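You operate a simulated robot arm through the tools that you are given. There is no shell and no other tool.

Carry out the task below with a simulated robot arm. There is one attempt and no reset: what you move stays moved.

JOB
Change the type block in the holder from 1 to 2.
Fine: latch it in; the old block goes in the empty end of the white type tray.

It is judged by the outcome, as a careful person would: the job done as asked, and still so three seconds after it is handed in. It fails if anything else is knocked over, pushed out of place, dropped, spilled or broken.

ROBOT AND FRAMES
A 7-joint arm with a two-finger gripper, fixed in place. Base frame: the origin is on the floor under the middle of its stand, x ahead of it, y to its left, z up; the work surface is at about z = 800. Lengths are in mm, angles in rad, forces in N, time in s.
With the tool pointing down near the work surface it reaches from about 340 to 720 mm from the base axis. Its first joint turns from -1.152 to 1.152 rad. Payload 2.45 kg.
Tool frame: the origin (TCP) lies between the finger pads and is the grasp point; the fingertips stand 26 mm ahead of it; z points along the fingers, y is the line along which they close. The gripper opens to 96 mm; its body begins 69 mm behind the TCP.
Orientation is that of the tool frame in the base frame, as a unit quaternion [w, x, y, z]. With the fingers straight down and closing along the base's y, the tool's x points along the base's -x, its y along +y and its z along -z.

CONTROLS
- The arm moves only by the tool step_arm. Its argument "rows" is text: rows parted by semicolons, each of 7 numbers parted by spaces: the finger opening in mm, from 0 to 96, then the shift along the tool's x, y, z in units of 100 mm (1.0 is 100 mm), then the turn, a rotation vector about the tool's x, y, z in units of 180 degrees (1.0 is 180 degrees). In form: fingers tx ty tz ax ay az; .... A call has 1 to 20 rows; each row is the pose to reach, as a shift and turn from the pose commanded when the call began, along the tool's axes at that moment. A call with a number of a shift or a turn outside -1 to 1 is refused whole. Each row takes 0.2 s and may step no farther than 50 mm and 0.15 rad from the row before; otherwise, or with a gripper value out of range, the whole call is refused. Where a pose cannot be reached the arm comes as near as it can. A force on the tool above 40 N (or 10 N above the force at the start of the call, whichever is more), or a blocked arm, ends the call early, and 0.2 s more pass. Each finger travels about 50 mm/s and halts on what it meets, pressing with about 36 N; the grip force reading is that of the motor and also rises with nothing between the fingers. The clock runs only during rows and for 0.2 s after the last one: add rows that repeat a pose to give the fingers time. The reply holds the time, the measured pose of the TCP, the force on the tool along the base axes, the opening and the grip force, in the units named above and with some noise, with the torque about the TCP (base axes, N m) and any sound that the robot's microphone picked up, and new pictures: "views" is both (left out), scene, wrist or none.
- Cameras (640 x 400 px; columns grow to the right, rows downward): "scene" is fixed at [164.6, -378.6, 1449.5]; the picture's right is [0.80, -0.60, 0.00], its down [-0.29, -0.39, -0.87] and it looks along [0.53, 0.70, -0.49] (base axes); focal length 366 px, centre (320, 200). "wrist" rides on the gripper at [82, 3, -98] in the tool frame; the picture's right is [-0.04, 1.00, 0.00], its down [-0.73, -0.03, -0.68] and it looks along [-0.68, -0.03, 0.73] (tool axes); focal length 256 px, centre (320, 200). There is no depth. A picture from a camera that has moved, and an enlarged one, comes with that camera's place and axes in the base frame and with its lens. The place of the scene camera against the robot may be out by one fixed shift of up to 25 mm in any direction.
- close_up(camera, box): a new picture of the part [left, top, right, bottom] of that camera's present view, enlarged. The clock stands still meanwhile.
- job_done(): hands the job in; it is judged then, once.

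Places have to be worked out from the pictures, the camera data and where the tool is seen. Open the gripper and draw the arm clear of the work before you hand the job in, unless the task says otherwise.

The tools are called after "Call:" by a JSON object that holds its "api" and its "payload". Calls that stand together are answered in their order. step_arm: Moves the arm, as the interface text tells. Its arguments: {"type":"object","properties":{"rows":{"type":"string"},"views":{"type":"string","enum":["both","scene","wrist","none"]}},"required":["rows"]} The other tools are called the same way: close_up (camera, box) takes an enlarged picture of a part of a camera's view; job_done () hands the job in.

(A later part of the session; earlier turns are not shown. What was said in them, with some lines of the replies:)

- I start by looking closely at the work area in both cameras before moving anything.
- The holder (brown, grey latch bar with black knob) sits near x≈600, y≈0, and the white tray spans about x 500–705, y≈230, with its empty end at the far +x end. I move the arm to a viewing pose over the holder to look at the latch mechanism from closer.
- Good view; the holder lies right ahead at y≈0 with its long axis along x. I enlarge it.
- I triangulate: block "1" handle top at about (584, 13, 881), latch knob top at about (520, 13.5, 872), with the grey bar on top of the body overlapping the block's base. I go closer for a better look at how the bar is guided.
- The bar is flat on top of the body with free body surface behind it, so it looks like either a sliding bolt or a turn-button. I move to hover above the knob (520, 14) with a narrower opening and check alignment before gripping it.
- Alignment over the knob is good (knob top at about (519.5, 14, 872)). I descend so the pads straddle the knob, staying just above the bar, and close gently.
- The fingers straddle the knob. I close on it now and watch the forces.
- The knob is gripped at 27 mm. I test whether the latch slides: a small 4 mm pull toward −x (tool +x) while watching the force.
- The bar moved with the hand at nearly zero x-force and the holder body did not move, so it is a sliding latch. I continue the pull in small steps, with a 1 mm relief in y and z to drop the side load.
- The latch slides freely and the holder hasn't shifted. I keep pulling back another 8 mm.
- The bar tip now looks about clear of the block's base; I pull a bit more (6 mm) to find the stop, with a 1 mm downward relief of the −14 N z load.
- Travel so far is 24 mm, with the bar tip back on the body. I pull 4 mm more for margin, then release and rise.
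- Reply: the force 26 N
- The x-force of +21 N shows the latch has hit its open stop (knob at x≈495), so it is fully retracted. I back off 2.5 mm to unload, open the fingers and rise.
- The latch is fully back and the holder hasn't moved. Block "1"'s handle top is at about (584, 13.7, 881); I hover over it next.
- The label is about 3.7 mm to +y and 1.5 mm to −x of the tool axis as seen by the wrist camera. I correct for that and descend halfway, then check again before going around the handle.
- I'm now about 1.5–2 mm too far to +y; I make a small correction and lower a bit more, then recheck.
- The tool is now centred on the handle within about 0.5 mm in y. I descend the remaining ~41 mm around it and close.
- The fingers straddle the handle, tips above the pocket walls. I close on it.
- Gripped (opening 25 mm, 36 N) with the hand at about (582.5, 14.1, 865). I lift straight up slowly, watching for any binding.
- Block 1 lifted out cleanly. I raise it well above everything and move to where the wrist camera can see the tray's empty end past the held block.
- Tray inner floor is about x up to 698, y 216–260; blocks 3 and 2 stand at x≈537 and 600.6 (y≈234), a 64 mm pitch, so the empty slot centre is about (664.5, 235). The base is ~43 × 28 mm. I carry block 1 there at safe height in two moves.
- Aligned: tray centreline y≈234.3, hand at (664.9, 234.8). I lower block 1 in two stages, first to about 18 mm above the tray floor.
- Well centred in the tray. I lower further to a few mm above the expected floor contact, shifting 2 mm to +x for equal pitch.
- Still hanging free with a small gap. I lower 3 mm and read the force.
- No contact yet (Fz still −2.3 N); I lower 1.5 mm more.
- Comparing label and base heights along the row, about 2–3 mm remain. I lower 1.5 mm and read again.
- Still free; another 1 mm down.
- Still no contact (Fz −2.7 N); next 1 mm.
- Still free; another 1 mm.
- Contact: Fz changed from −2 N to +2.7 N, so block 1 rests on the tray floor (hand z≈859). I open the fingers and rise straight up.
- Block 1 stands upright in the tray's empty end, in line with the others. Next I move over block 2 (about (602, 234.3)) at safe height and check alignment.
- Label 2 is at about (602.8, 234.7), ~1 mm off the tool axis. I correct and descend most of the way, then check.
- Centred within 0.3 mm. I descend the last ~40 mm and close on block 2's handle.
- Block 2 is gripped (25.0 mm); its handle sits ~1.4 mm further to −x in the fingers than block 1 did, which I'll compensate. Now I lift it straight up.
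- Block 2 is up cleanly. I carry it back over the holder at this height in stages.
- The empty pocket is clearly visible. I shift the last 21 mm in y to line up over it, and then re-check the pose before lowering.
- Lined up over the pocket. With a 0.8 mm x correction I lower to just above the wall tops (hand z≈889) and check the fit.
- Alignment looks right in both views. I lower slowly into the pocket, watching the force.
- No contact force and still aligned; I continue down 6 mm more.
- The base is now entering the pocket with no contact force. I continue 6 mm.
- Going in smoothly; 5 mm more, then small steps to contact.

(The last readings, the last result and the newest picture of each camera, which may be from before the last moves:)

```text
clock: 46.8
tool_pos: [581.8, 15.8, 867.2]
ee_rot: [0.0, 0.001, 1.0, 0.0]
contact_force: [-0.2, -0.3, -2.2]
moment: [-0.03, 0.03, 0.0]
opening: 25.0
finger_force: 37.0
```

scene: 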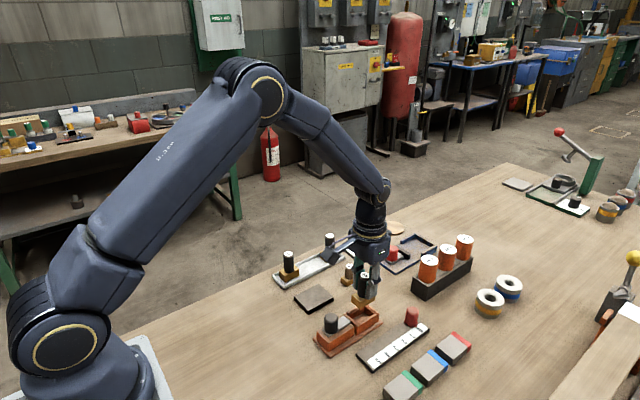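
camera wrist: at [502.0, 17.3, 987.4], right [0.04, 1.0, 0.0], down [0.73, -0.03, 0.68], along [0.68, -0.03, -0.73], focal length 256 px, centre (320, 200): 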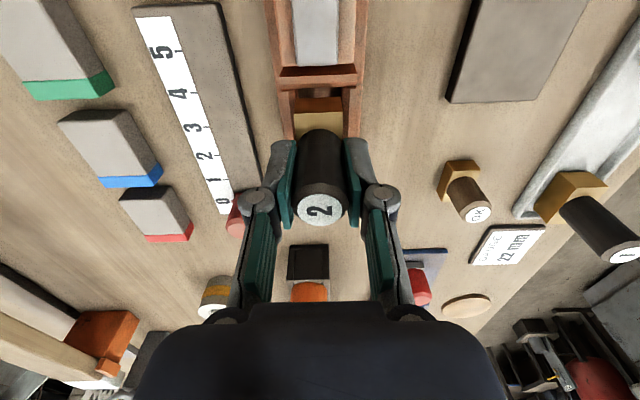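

Still free; 1.5 mm more.

Call:
{"api": "step_arm", "payload": {"rows": "18 0 0 0.01 0 0 0; 18 0 0 0.015 0 0 0; 18 0 0 0.015 0 0 0", "views": "none"}}

```text
clock: 47.6
tool_pos: [582.8, 13.9, 865.8]
ee_rot: [0.0, 0.0, 1.0, 0.0]
contact_force: [-0.7, -0.7, -2.5]
moment: [-0.02, 0.02, -0.01]
opening: 25.0
finger_force: 36.3
```

Still no floor contact; 1 mm more.

Call:
{"api": "step_arm", "payload": {"rows": "18 0 0 0.005 0 0 0; 18 0 0 0.01 0 0 0; 18 0 0 0.01 0 0 0", "views": "none"}}

Call:
{"api": "close_up", "payload": {"camera": "wrist", "box": [240, 40, 400, 240]}}

Call:
{"api": "close_up", "payload": {"camera": "scene", "box": [325, 270, 395, 340]}}

```text
clock: 48.4
tool_pos: [582.3, 14.2, 864.0]
ee_rot: [0.001, 0.001, 1.0, 0.001]
contact_force: [-4.3, -0.7, 15.4]
moment: [-0.03, 0.36, 0.04]
opening: 25.2
finger_force: 36.4
```

```text
2.00 times, centred on (320, 140) of wrist
camera zoom: at [501.2, 17.5, 963.0], right [0.04, 1.0, 0.0], down [0.73, -0.03, 0.68], along [0.68, -0.03, -0.73], focal length 512 px, centre (320, 320)
```

zoom: 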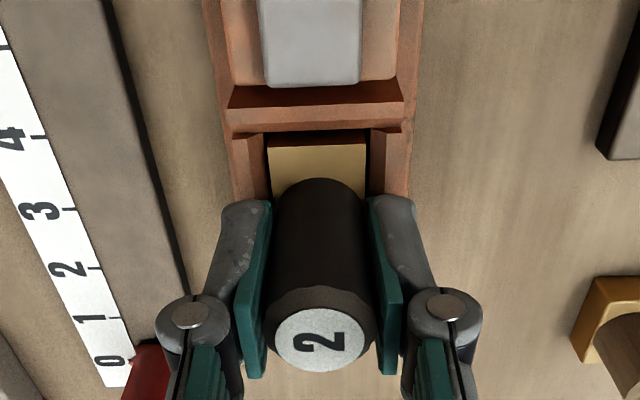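

```text
5.71 times, centred on (360, 305) of scene
camera zoom: at [164.3, -378.6, 1449.6], right [0.8, -0.6, 0.0], down [-0.29, -0.39, -0.87], along [0.53, 0.7, -0.49], focal length 2090 px, centre (91, -400)
```

zoom: 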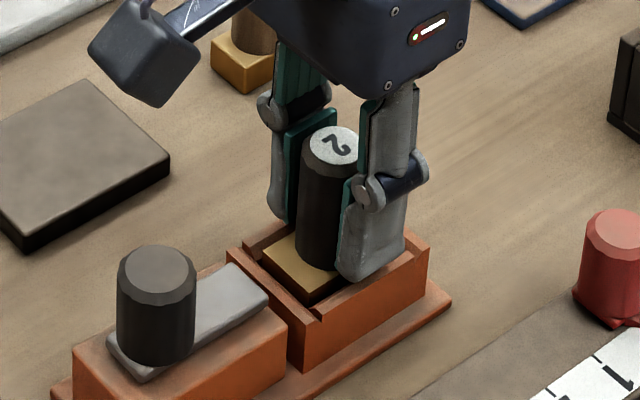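

Floor contact at hand z≈864 (Fz +15 N), the same seat height as block 1 had, and the label position in the scene view matches block 1's old one. I relieve slightly, open and rise.

Call:
{"api": "step_arm", "payload": {"rows": "18 0 0 -0.007 0 0 0; 26 0 0 -0.007 0 0 0; 40 0 0 -0.007 0 0 0; 56 0 0 -0.007 0 0 0; 56 0 0 -0.007 0 0 0; 56 0 0 -0.2 0 0 0; 56 0 0 -0.5 0 0 0; 56 0 0 -0.68 0 0 0; 56 0 0 -0.68 0 0 0", "views": "both"}}

Call:
{"api": "close_up", "payload": {"camera": "scene", "box": [315, 270, 395, 350]}}

Call:
{"api": "close_up", "payload": {"camera": "wrist", "box": [240, 0, 400, 200]}}

```text
clock: 50.4
tool_pos: [581.8, 14.4, 932.3]
ee_rot: [0.0, 0.0, 1.0, 0.0]
contact_force: [-0.1, 0.6, -0.2]
moment: [0.01, 0.0, 0.01]
opening: 56.0
finger_force: 0.1
camera wrist: at [500.8, 17.4, 1030.3], right [0.04, 1.0, 0.0], down [0.73, -0.03, 0.68], along [0.68, -0.03, -0.73], focal length 256 px, centre (320, 200)
```

scene: 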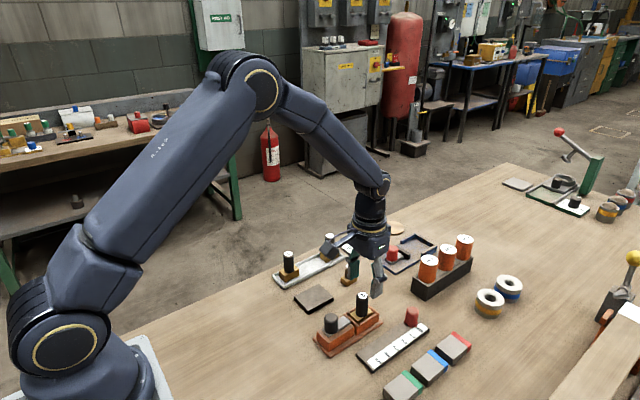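
wrist: 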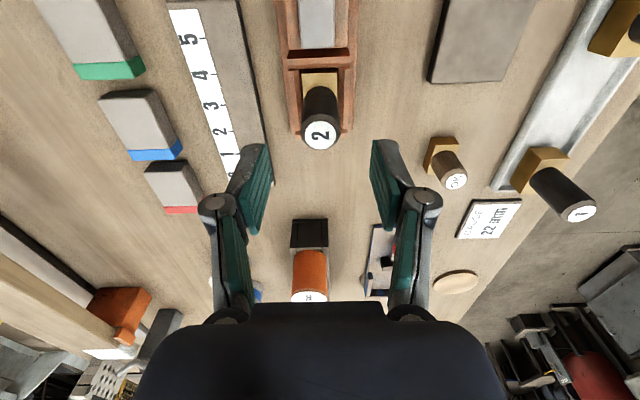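

```text
5.00 times, centred on (355, 310) of scene
camera zoom: at [164.6, -378.6, 1449.5], right [0.8, -0.6, 0.0], down [-0.29, -0.39, -0.87], along [0.53, 0.7, -0.49], focal length 1829 px, centre (145, -350)
```

zoom: 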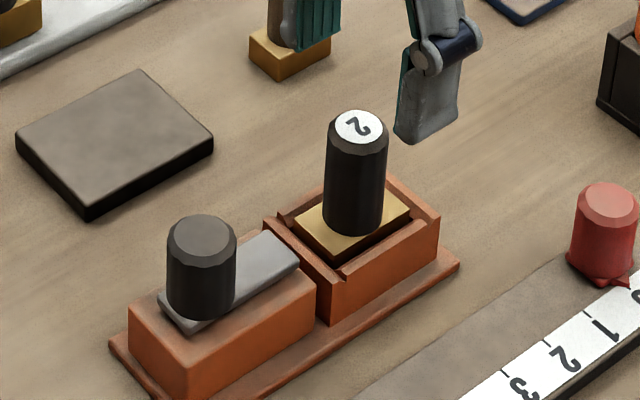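

```text
2.00 times, centred on (320, 100) of wrist
camera zoom: at [500.8, 17.4, 1030.3], right [0.04, 1.0, 0.0], down [0.73, -0.03, 0.68], along [0.68, -0.03, -0.73], focal length 512 px, centre (320, 400)
```

zoom: 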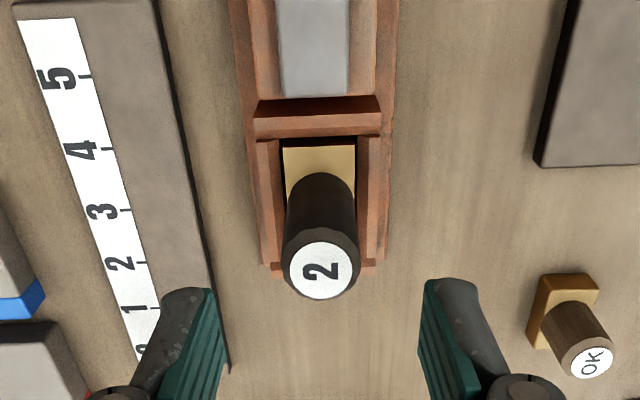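

Block 2 sits fully in the pocket. Now I move back over the latch knob (x≈495) to push the bolt home.

Call:
{"api": "step_arm", "payload": {"rows": "56 0.3 0 0 0 0 0; 56 0.6 0 0 0 0 0; 56 0.87 0 0 0 0 0; 56 0.87 0 0 0 0 0; 56 0.87 0 0 0 0 0", "views": "wrist"}}

Call:
{"api": "close_up", "payload": {"camera": "wrist", "box": [240, 40, 400, 260]}}

```text
clock: 51.6
tool_pos: [496.1, 13.9, 930.7]
ee_rot: [0.0, 0.001, 1.0, 0.001]
contact_force: [-0.3, 0.3, -0.8]
moment: [-0.05, 0.01, 0.01]
opening: 56.1
finger_force: 0.1
camera wrist: at [414.9, 16.6, 1029.2], right [0.04, 1.0, 0.0], down [0.73, -0.03, 0.68], along [0.68, -0.03, -0.73], focal length 256 px, centre (320, 200)
```

wrist: 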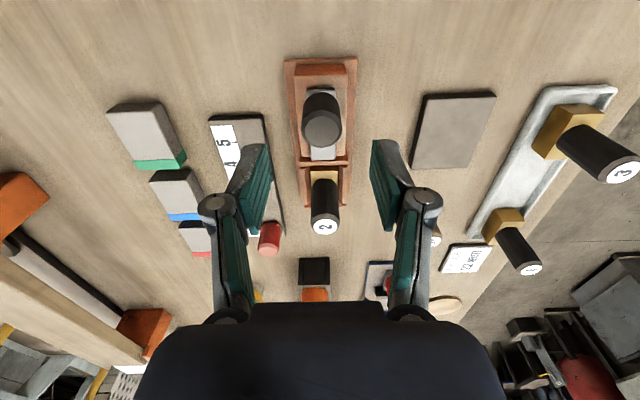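

```text
1.82 times, centred on (320, 150) of wrist
camera zoom: at [414.9, 16.6, 1029.2], right [0.04, 1.0, 0.0], down [0.73, -0.03, 0.68], along [0.68, -0.03, -0.73], focal length 465 px, centre (320, 291)
```

zoom: 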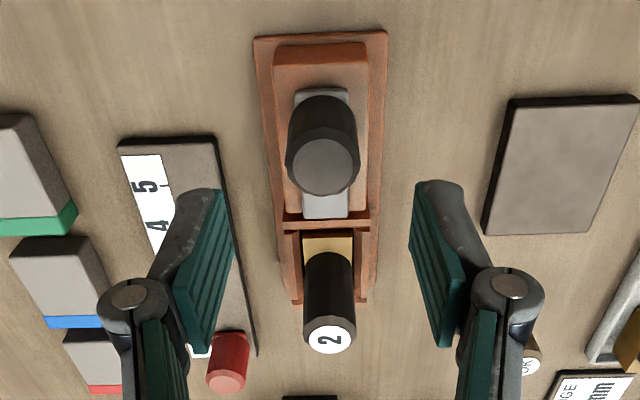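

The knob top is at about (497.5, 14.4); I correct by under 1 mm and descend around it, then close.

Call:
{"api": "step_arm", "payload": {"rows": "56 -0.005 0.008 0.2 0 0 0; 56 -0.005 0.008 0.45 0 0 0; 56 -0.005 0.008 0.655 0 0 0; 56 -0.005 0.008 0.655 0 0 0; 40 -0.005 0.008 0.655 0 0 0; 24 -0.005 0.008 0.655 0 0 0; 20 -0.005 0.008 0.655 0 0 0; 20 -0.005 0.008 0.655 0 0 0", "views": "wrist"}}

Call:
{"api": "close_up", "payload": {"camera": "scene", "box": [305, 270, 395, 360]}}

```text
clock: 53.4
tool_pos: [494.9, 14.9, 865.7]
ee_rot: [0.0, 0.001, 1.0, 0.001]
contact_force: [0.6, -3.2, -5.2]
moment: [-0.06, -0.08, 0.0]
opening: 26.7
finger_force: 44.8
camera wrist: at [414.7, 17.7, 964.1], right [0.04, 1.0, 0.0], down [0.73, -0.03, 0.68], along [0.68, -0.03, -0.73], focal length 256 px, centre (320, 200)
```

wrist: 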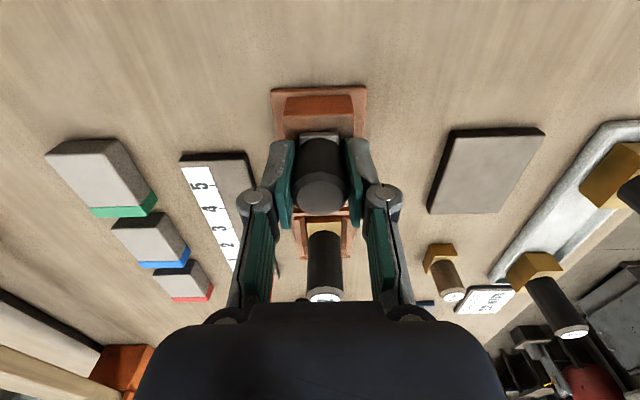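

```text
4.44 times, centred on (350, 315) of scene
camera zoom: at [164.7, -378.7, 1449.5], right [0.8, -0.6, 0.0], down [-0.29, -0.39, -0.87], along [0.53, 0.7, -0.49], focal length 1626 px, centre (187, -311)
```

zoom: 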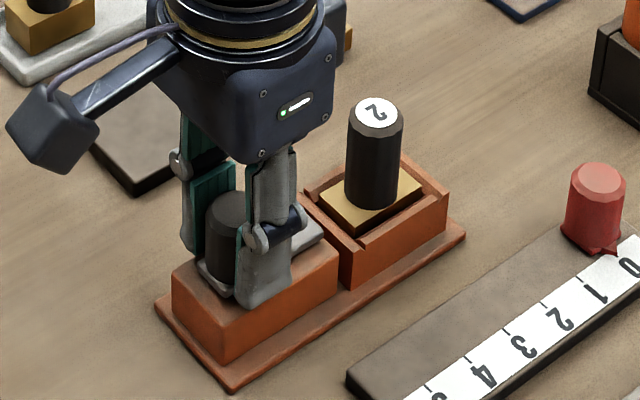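

The knob is gripped again. I push the latch forward (+x, tool −x) in small steps and watch the force.

Call:
{"api": "step_arm", "payload": {"rows": "20 -0.03 0 0 0 0 0; 20 -0.06 0 0 0 0 0; 20 -0.09 0 0 0 0 0; 20 -0.12 0 0 0 0 0; 20 -0.12 0 0 0 0 0", "views": "wrist"}}

Call:
{"api": "close_up", "payload": {"camera": "scene", "box": [305, 270, 395, 360]}}

```text
clock: 54.6
tool_pos: [508.1, 13.8, 866.6]
ee_rot: [0.0, 0.001, 1.0, 0.0]
contact_force: [0.4, -0.1, -9.2]
moment: [0.02, 0.31, -0.1]
opening: 26.7
finger_force: 45.0
camera wrist: at [427.2, 17.6, 964.1], right [0.04, 1.0, 0.0], down [0.73, -0.03, 0.68], along [0.68, -0.03, -0.73], focal length 256 px, centre (320, 200)
```

wrist: 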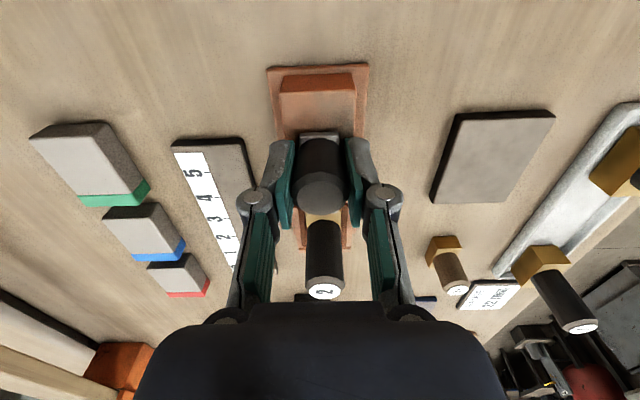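

```text
4.44 times, centred on (350, 315) of scene
camera zoom: at [164.8, -378.6, 1449.5], right [0.8, -0.6, 0.0], down [-0.29, -0.39, -0.87], along [0.53, 0.7, -0.49], focal length 1626 px, centre (187, -311)
```

zoom: 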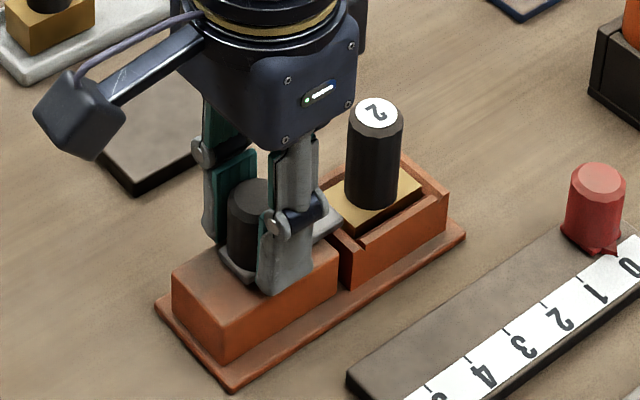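

It slides freely and the bolt is reaching over the block's base. I continue 9 mm with a slight z relief.

Call:
{"api": "step_arm", "payload": {"rows": "20 -0.03 0 0.005 0 0 0; 20 -0.06 0 0.005 0 0 0; 20 -0.09 0 0.005 0 0 0; 20 -0.09 0 0.005 0 0 0", "views": "none"}}

Call:
{"api": "close_up", "payload": {"camera": "scene", "box": [305, 270, 395, 360]}}

```text
clock: 55.6
tool_pos: [517.0, 14.2, 866.1]
ee_rot: [0.0, 0.001, 1.0, 0.0]
contact_force: [0.1, -4.0, -13.9]
moment: [-0.08, 0.0, 0.14]
opening: 26.7
finger_force: 45.1
```

```text
4.44 times, centred on (350, 315) of scene
camera zoom: at [164.9, -378.7, 1449.5], right [0.8, -0.6, 0.0], down [-0.29, -0.39, -0.87], along [0.53, 0.7, -0.49], focal length 1626 px, centre (187, -311)
```

zoom: 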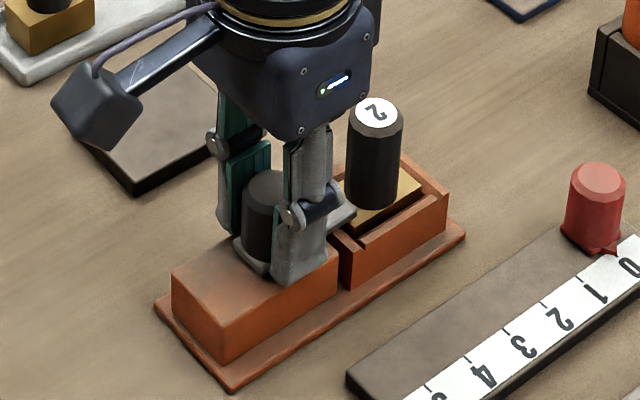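

Now the last few mm: I push 3 mm further (to the original knob position x≈520) with z relief.

Call:
{"api": "step_arm", "payload": {"rows": "20 0 0 0.007 0 0 0; 20 -0.015 0 0.007 0 0 0; 20 -0.03 0 0.007 0 0 0; 20 -0.03 0 0.007 0 0 0", "views": "none"}}

```text
clock: 56.6
tool_pos: [518.9, 14.8, 865.7]
ee_rot: [-0.001, 0.001, 1.0, -0.001]
contact_force: [0.7, -10.9, -13.2]
moment: [-0.24, -0.17, 0.09]
opening: 26.4
finger_force: 45.3
```

No end stop yet in x. I push 2 mm more, relieving the y side-load by 0.6 mm.

Call:
{"api": "step_arm", "payload": {"rows": "20 0 -0.006 0.005 0 0 0; 20 -0.01 -0.006 0.005 0 0 0; 20 -0.02 -0.006 0.005 0 0 0; 20 -0.02 -0.006 0.005 0 0 0", "views": "wrist"}}

Call:
{"api": "close_up", "payload": {"camera": "scene", "box": [305, 270, 395, 360]}}

Call:
{"api": "close_up", "payload": {"camera": "wrist", "box": [240, 40, 400, 290]}}

```text
clock: 57.6
tool_pos: [521.1, 14.3, 866.6]
ee_rot: [-0.002, 0.001, 1.0, 0.0]
contact_force: [-13.9, -5.2, 15.3]
moment: [-0.01, 0.7, -0.04]
opening: 26.8
finger_force: 44.9
camera wrist: at [439.6, 17.5, 964.3], right [0.04, 1.0, 0.0], down [0.74, -0.03, 0.68], along [0.68, -0.03, -0.74], focal length 256 px, centre (320, 200)
```

wrist: 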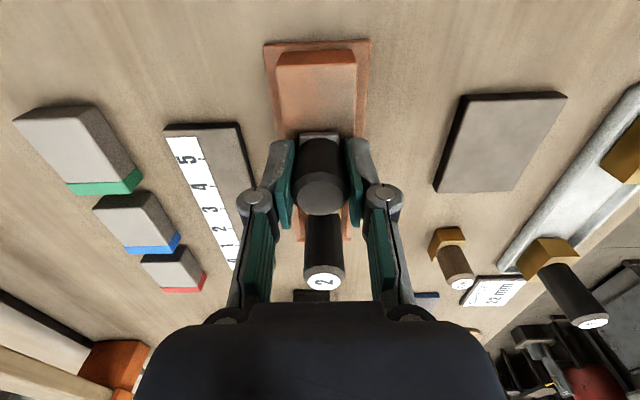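

```text
4.44 times, centred on (350, 315) of scene
camera zoom: at [164.1, -378.7, 1449.5], right [0.8, -0.6, 0.0], down [-0.29, -0.39, -0.87], along [0.53, 0.7, -0.49], focal length 1626 px, centre (187, -311)
```

zoom: 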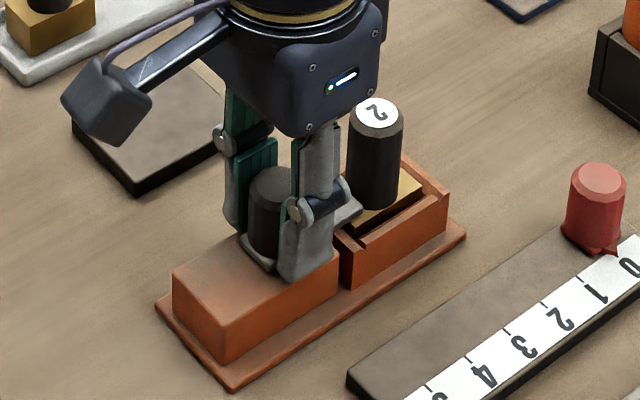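

```text
1.60 times, centred on (320, 165) of wrist
camera zoom: at [439.6, 17.5, 964.3], right [0.04, 1.0, 0.0], down [0.74, -0.03, 0.68], along [0.68, -0.03, -0.74], focal length 410 px, centre (320, 256)
```

zoom: 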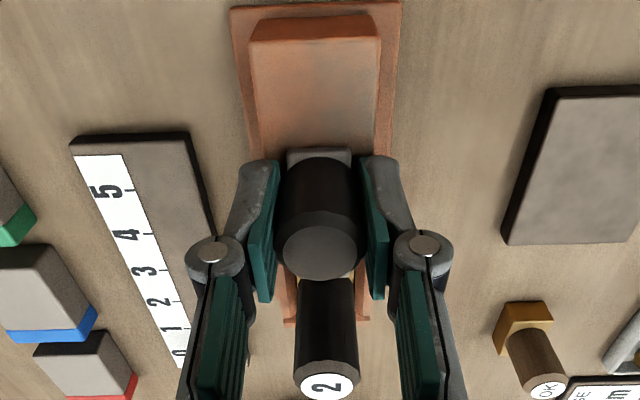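

Fx of −14 N at x≈521 shows the bolt is against its closed stop, at the original latched position. I unload slightly, release and rise, then compare with the starting picture.

Call:
{"api": "step_arm", "payload": {"rows": "20 0.008 0 -0.006 0 0 0; 26 0.008 0 -0.006 0 0 0; 40 0.008 0 -0.006 0 0 0; 56 0.008 0 -0.006 0 0 0; 56 0.008 0 -0.006 0 0 0; 56 0.008 0 -0.2 0 0 0; 56 0.008 0 -0.5 0 0 0; 56 0.008 0 -0.8 0 0 0; 56 0.008 0 -0.8 0 0 0", "views": "both"}}

Call:
{"api": "close_up", "payload": {"camera": "scene", "box": [305, 285, 395, 360]}}

Call:
{"api": "close_up", "payload": {"camera": "wrist", "box": [240, 40, 400, 260]}}

```text
clock: 59.6
tool_pos: [521.4, 13.5, 945.5]
ee_rot: [0.0, 0.0, 1.0, -0.001]
contact_force: [0.1, -0.1, 0.8]
moment: [-0.01, 0.02, -0.01]
opening: 56.1
finger_force: 0.1
camera wrist: at [440.6, 17.5, 1043.2], right [0.04, 1.0, 0.0], down [0.73, -0.03, 0.68], along [0.68, -0.03, -0.73], focal length 256 px, centre (320, 200)
```

scene: 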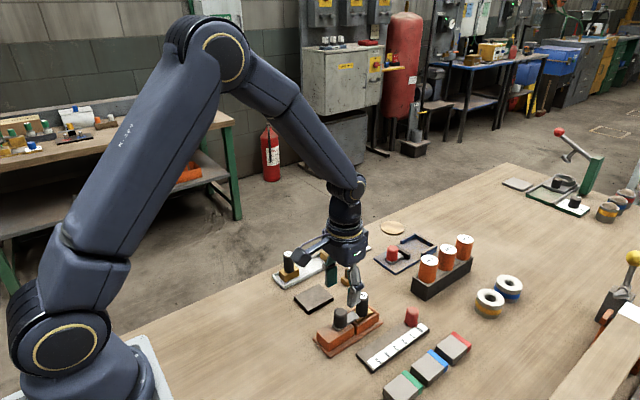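
wrist: 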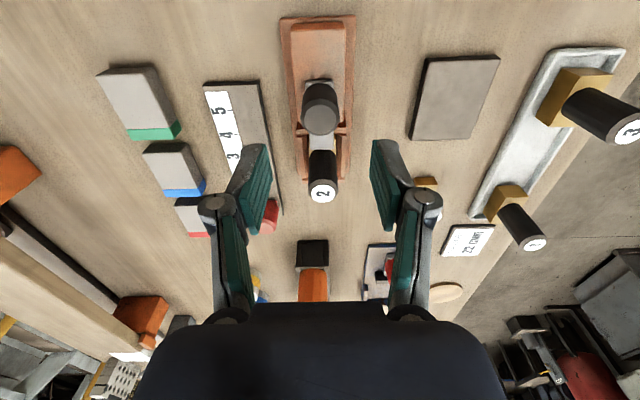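

```text
5.33 times, centred on (350, 322) of scene
camera zoom: at [164.6, -378.6, 1449.5], right [0.8, -0.6, 0.0], down [-0.29, -0.39, -0.87], along [0.53, 0.7, -0.49], focal length 1951 px, centre (160, -453)
```

zoom: 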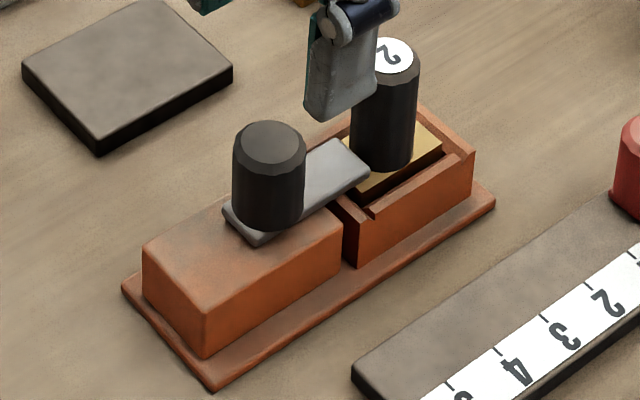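

```text
1.82 times, centred on (320, 150) of wrist
camera zoom: at [440.6, 17.5, 1043.2], right [0.04, 1.0, 0.0], down [0.73, -0.03, 0.68], along [0.68, -0.03, -0.73], focal length 465 px, centre (320, 291)
```

zoom: 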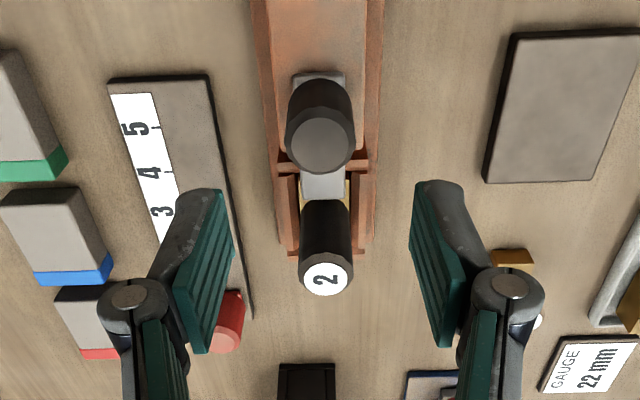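

The picture matches the original latched state exactly: bolt over block 2's base, holder unmoved. I draw the arm up and back, clear of the work.

Call:
{"api": "step_arm", "payload": {"rows": "70 0 0 -0.3 0 0 0; 90 0 0 -0.6 0 0 0; 96 0.2 0 -0.9 0 0 0; 96 0.5 0 -1.0 0 0 0; 96 0.8 0 -1.0 0 0 0; 96 1.0 0 -1.0 0 0 0; 96 1.0 0 -1.0 0 0 0", "views": "none"}}

Call:
{"api": "step_arm", "payload": {"rows": "96 0.2 0.2 -0.2 0 0 0; 96 0.4 0.5 -0.5 0 0 0; 96 0.7 0.8 -0.8 0 0 0; 96 0.9 1.0 -0.8 0 0 0; 96 0.9 1.0 -0.8 0 0 0", "views": "both"}}

Call:
{"api": "close_up", "payload": {"camera": "scene", "box": [260, 210, 420, 360]}}

```text
clock: 61.2
tool_pos: [421.7, 15.9, 1044.4]
ee_rot: [0.0, 0.0, 1.0, 0.0]
contact_force: [0.8, -0.5, -0.3]
moment: [0.01, -0.03, 0.01]
opening: 96.1
finger_force: 0.0
```

```text
refused: row 3 steps farther than a row can; nothing moved
```

```text
2.67 times, centred on (340, 285) of scene
camera zoom: at [164.6, -378.6, 1449.5], right [0.8, -0.6, 0.0], down [-0.29, -0.39, -0.87], along [0.53, 0.7, -0.49], focal length 976 px, centre (267, -27)
```

zoom: 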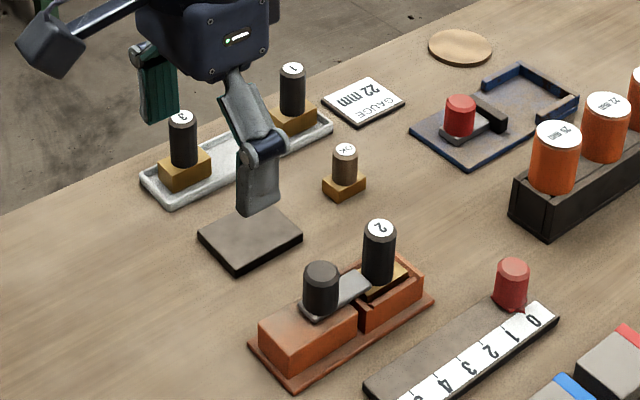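

The second retreat was refused for too large a step, so I repeat it with smaller rows back to about the start pose.

Call:
{"api": "step_arm", "payload": {"rows": "96 0.2 0.2 -0.2 0 0 0; 96 0.4 0.4 -0.4 0 0 0; 96 0.6 0.6 -0.6 0 0 0; 96 0.8 0.8 -0.8 0 0 0; 96 1.0 1.0 -0.9 0 0 0; 96 1.0 1.0 -0.9 0 0 0; 96 1.0 1.0 -0.9 0 0 0", "views": "both"}}

Call:
{"api": "close_up", "payload": {"camera": "scene", "box": [260, 210, 420, 360]}}

```text
clock: 62.8
tool_pos: [320.6, 114.8, 1136.0]
ee_rot: [0.0, 0.001, 1.0, 0.0]
contact_force: [0.9, -0.5, 0.1]
moment: [0.01, 0.01, 0.01]
opening: 96.2
finger_force: 0.1
camera wrist: at [240.0, 118.0, 1233.3], right [0.04, 1.0, 0.0], down [0.73, -0.03, 0.68], along [0.68, -0.03, -0.73], focal length 256 px, centre (320, 200)
```

scene: 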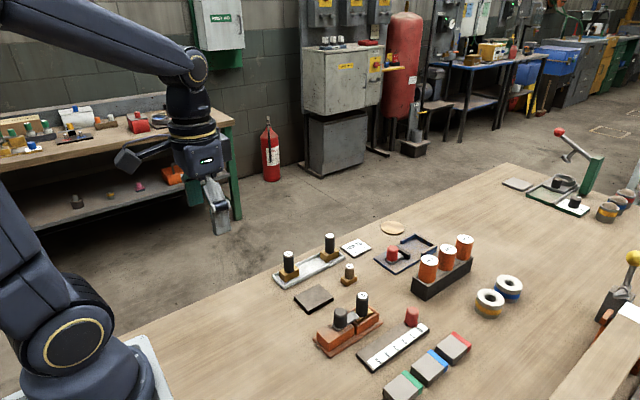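
wrist: 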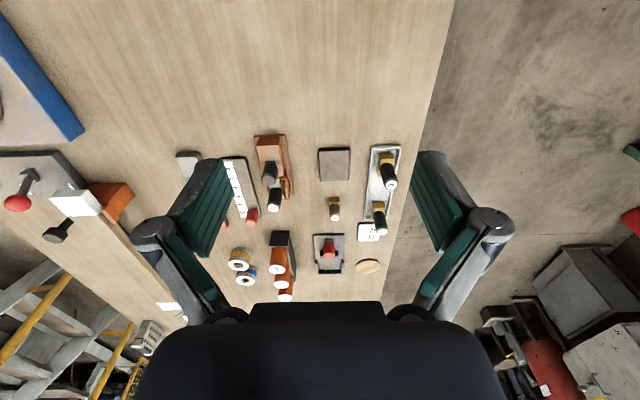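

```text
2.67 times, centred on (340, 285) of scene
camera zoom: at [164.6, -378.6, 1449.5], right [0.8, -0.6, 0.0], down [-0.29, -0.39, -0.87], along [0.53, 0.7, -0.49], focal length 976 px, centre (267, -27)
```

zoom: 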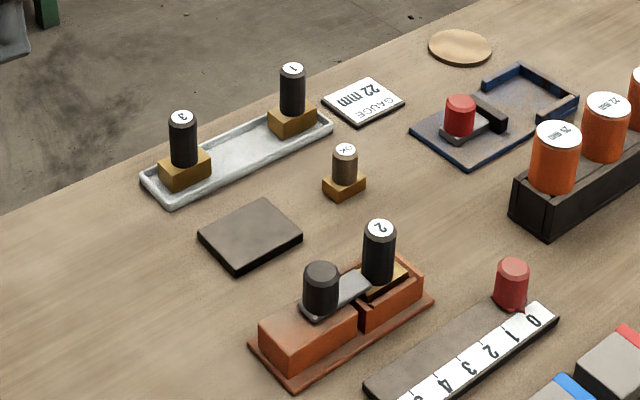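

The final pictures show block 2 latched in the holder, block 1 upright in the formerly empty end of the white tray, and block 3 and everything else where it was. The gripper is open and the arm is clear, so I hand the job in.

Call:
{"api": "job_done", "payload": {}}

```text
The job is handed in.
```

The type block in the holder is now 2, latched in, and block 1 stands in the end of the white tray that was empty. I've handed the job in; no verdict has come back yet.

- **Holder:** Block 2 sits at the same height block 1 did. The latch is pushed forward to its closed stop, and the final picture shows it back in its starting position over the block's base.
- **Tray:** Block 1 is upright at the far end, in line with block 3. The middle spot, where block 2 was, is now empty.
- **Everything else:** Nothing was knocked, dropped or shifted that I could see in the final pictures. The gripper is open and the arm is drawn back clear of the work.
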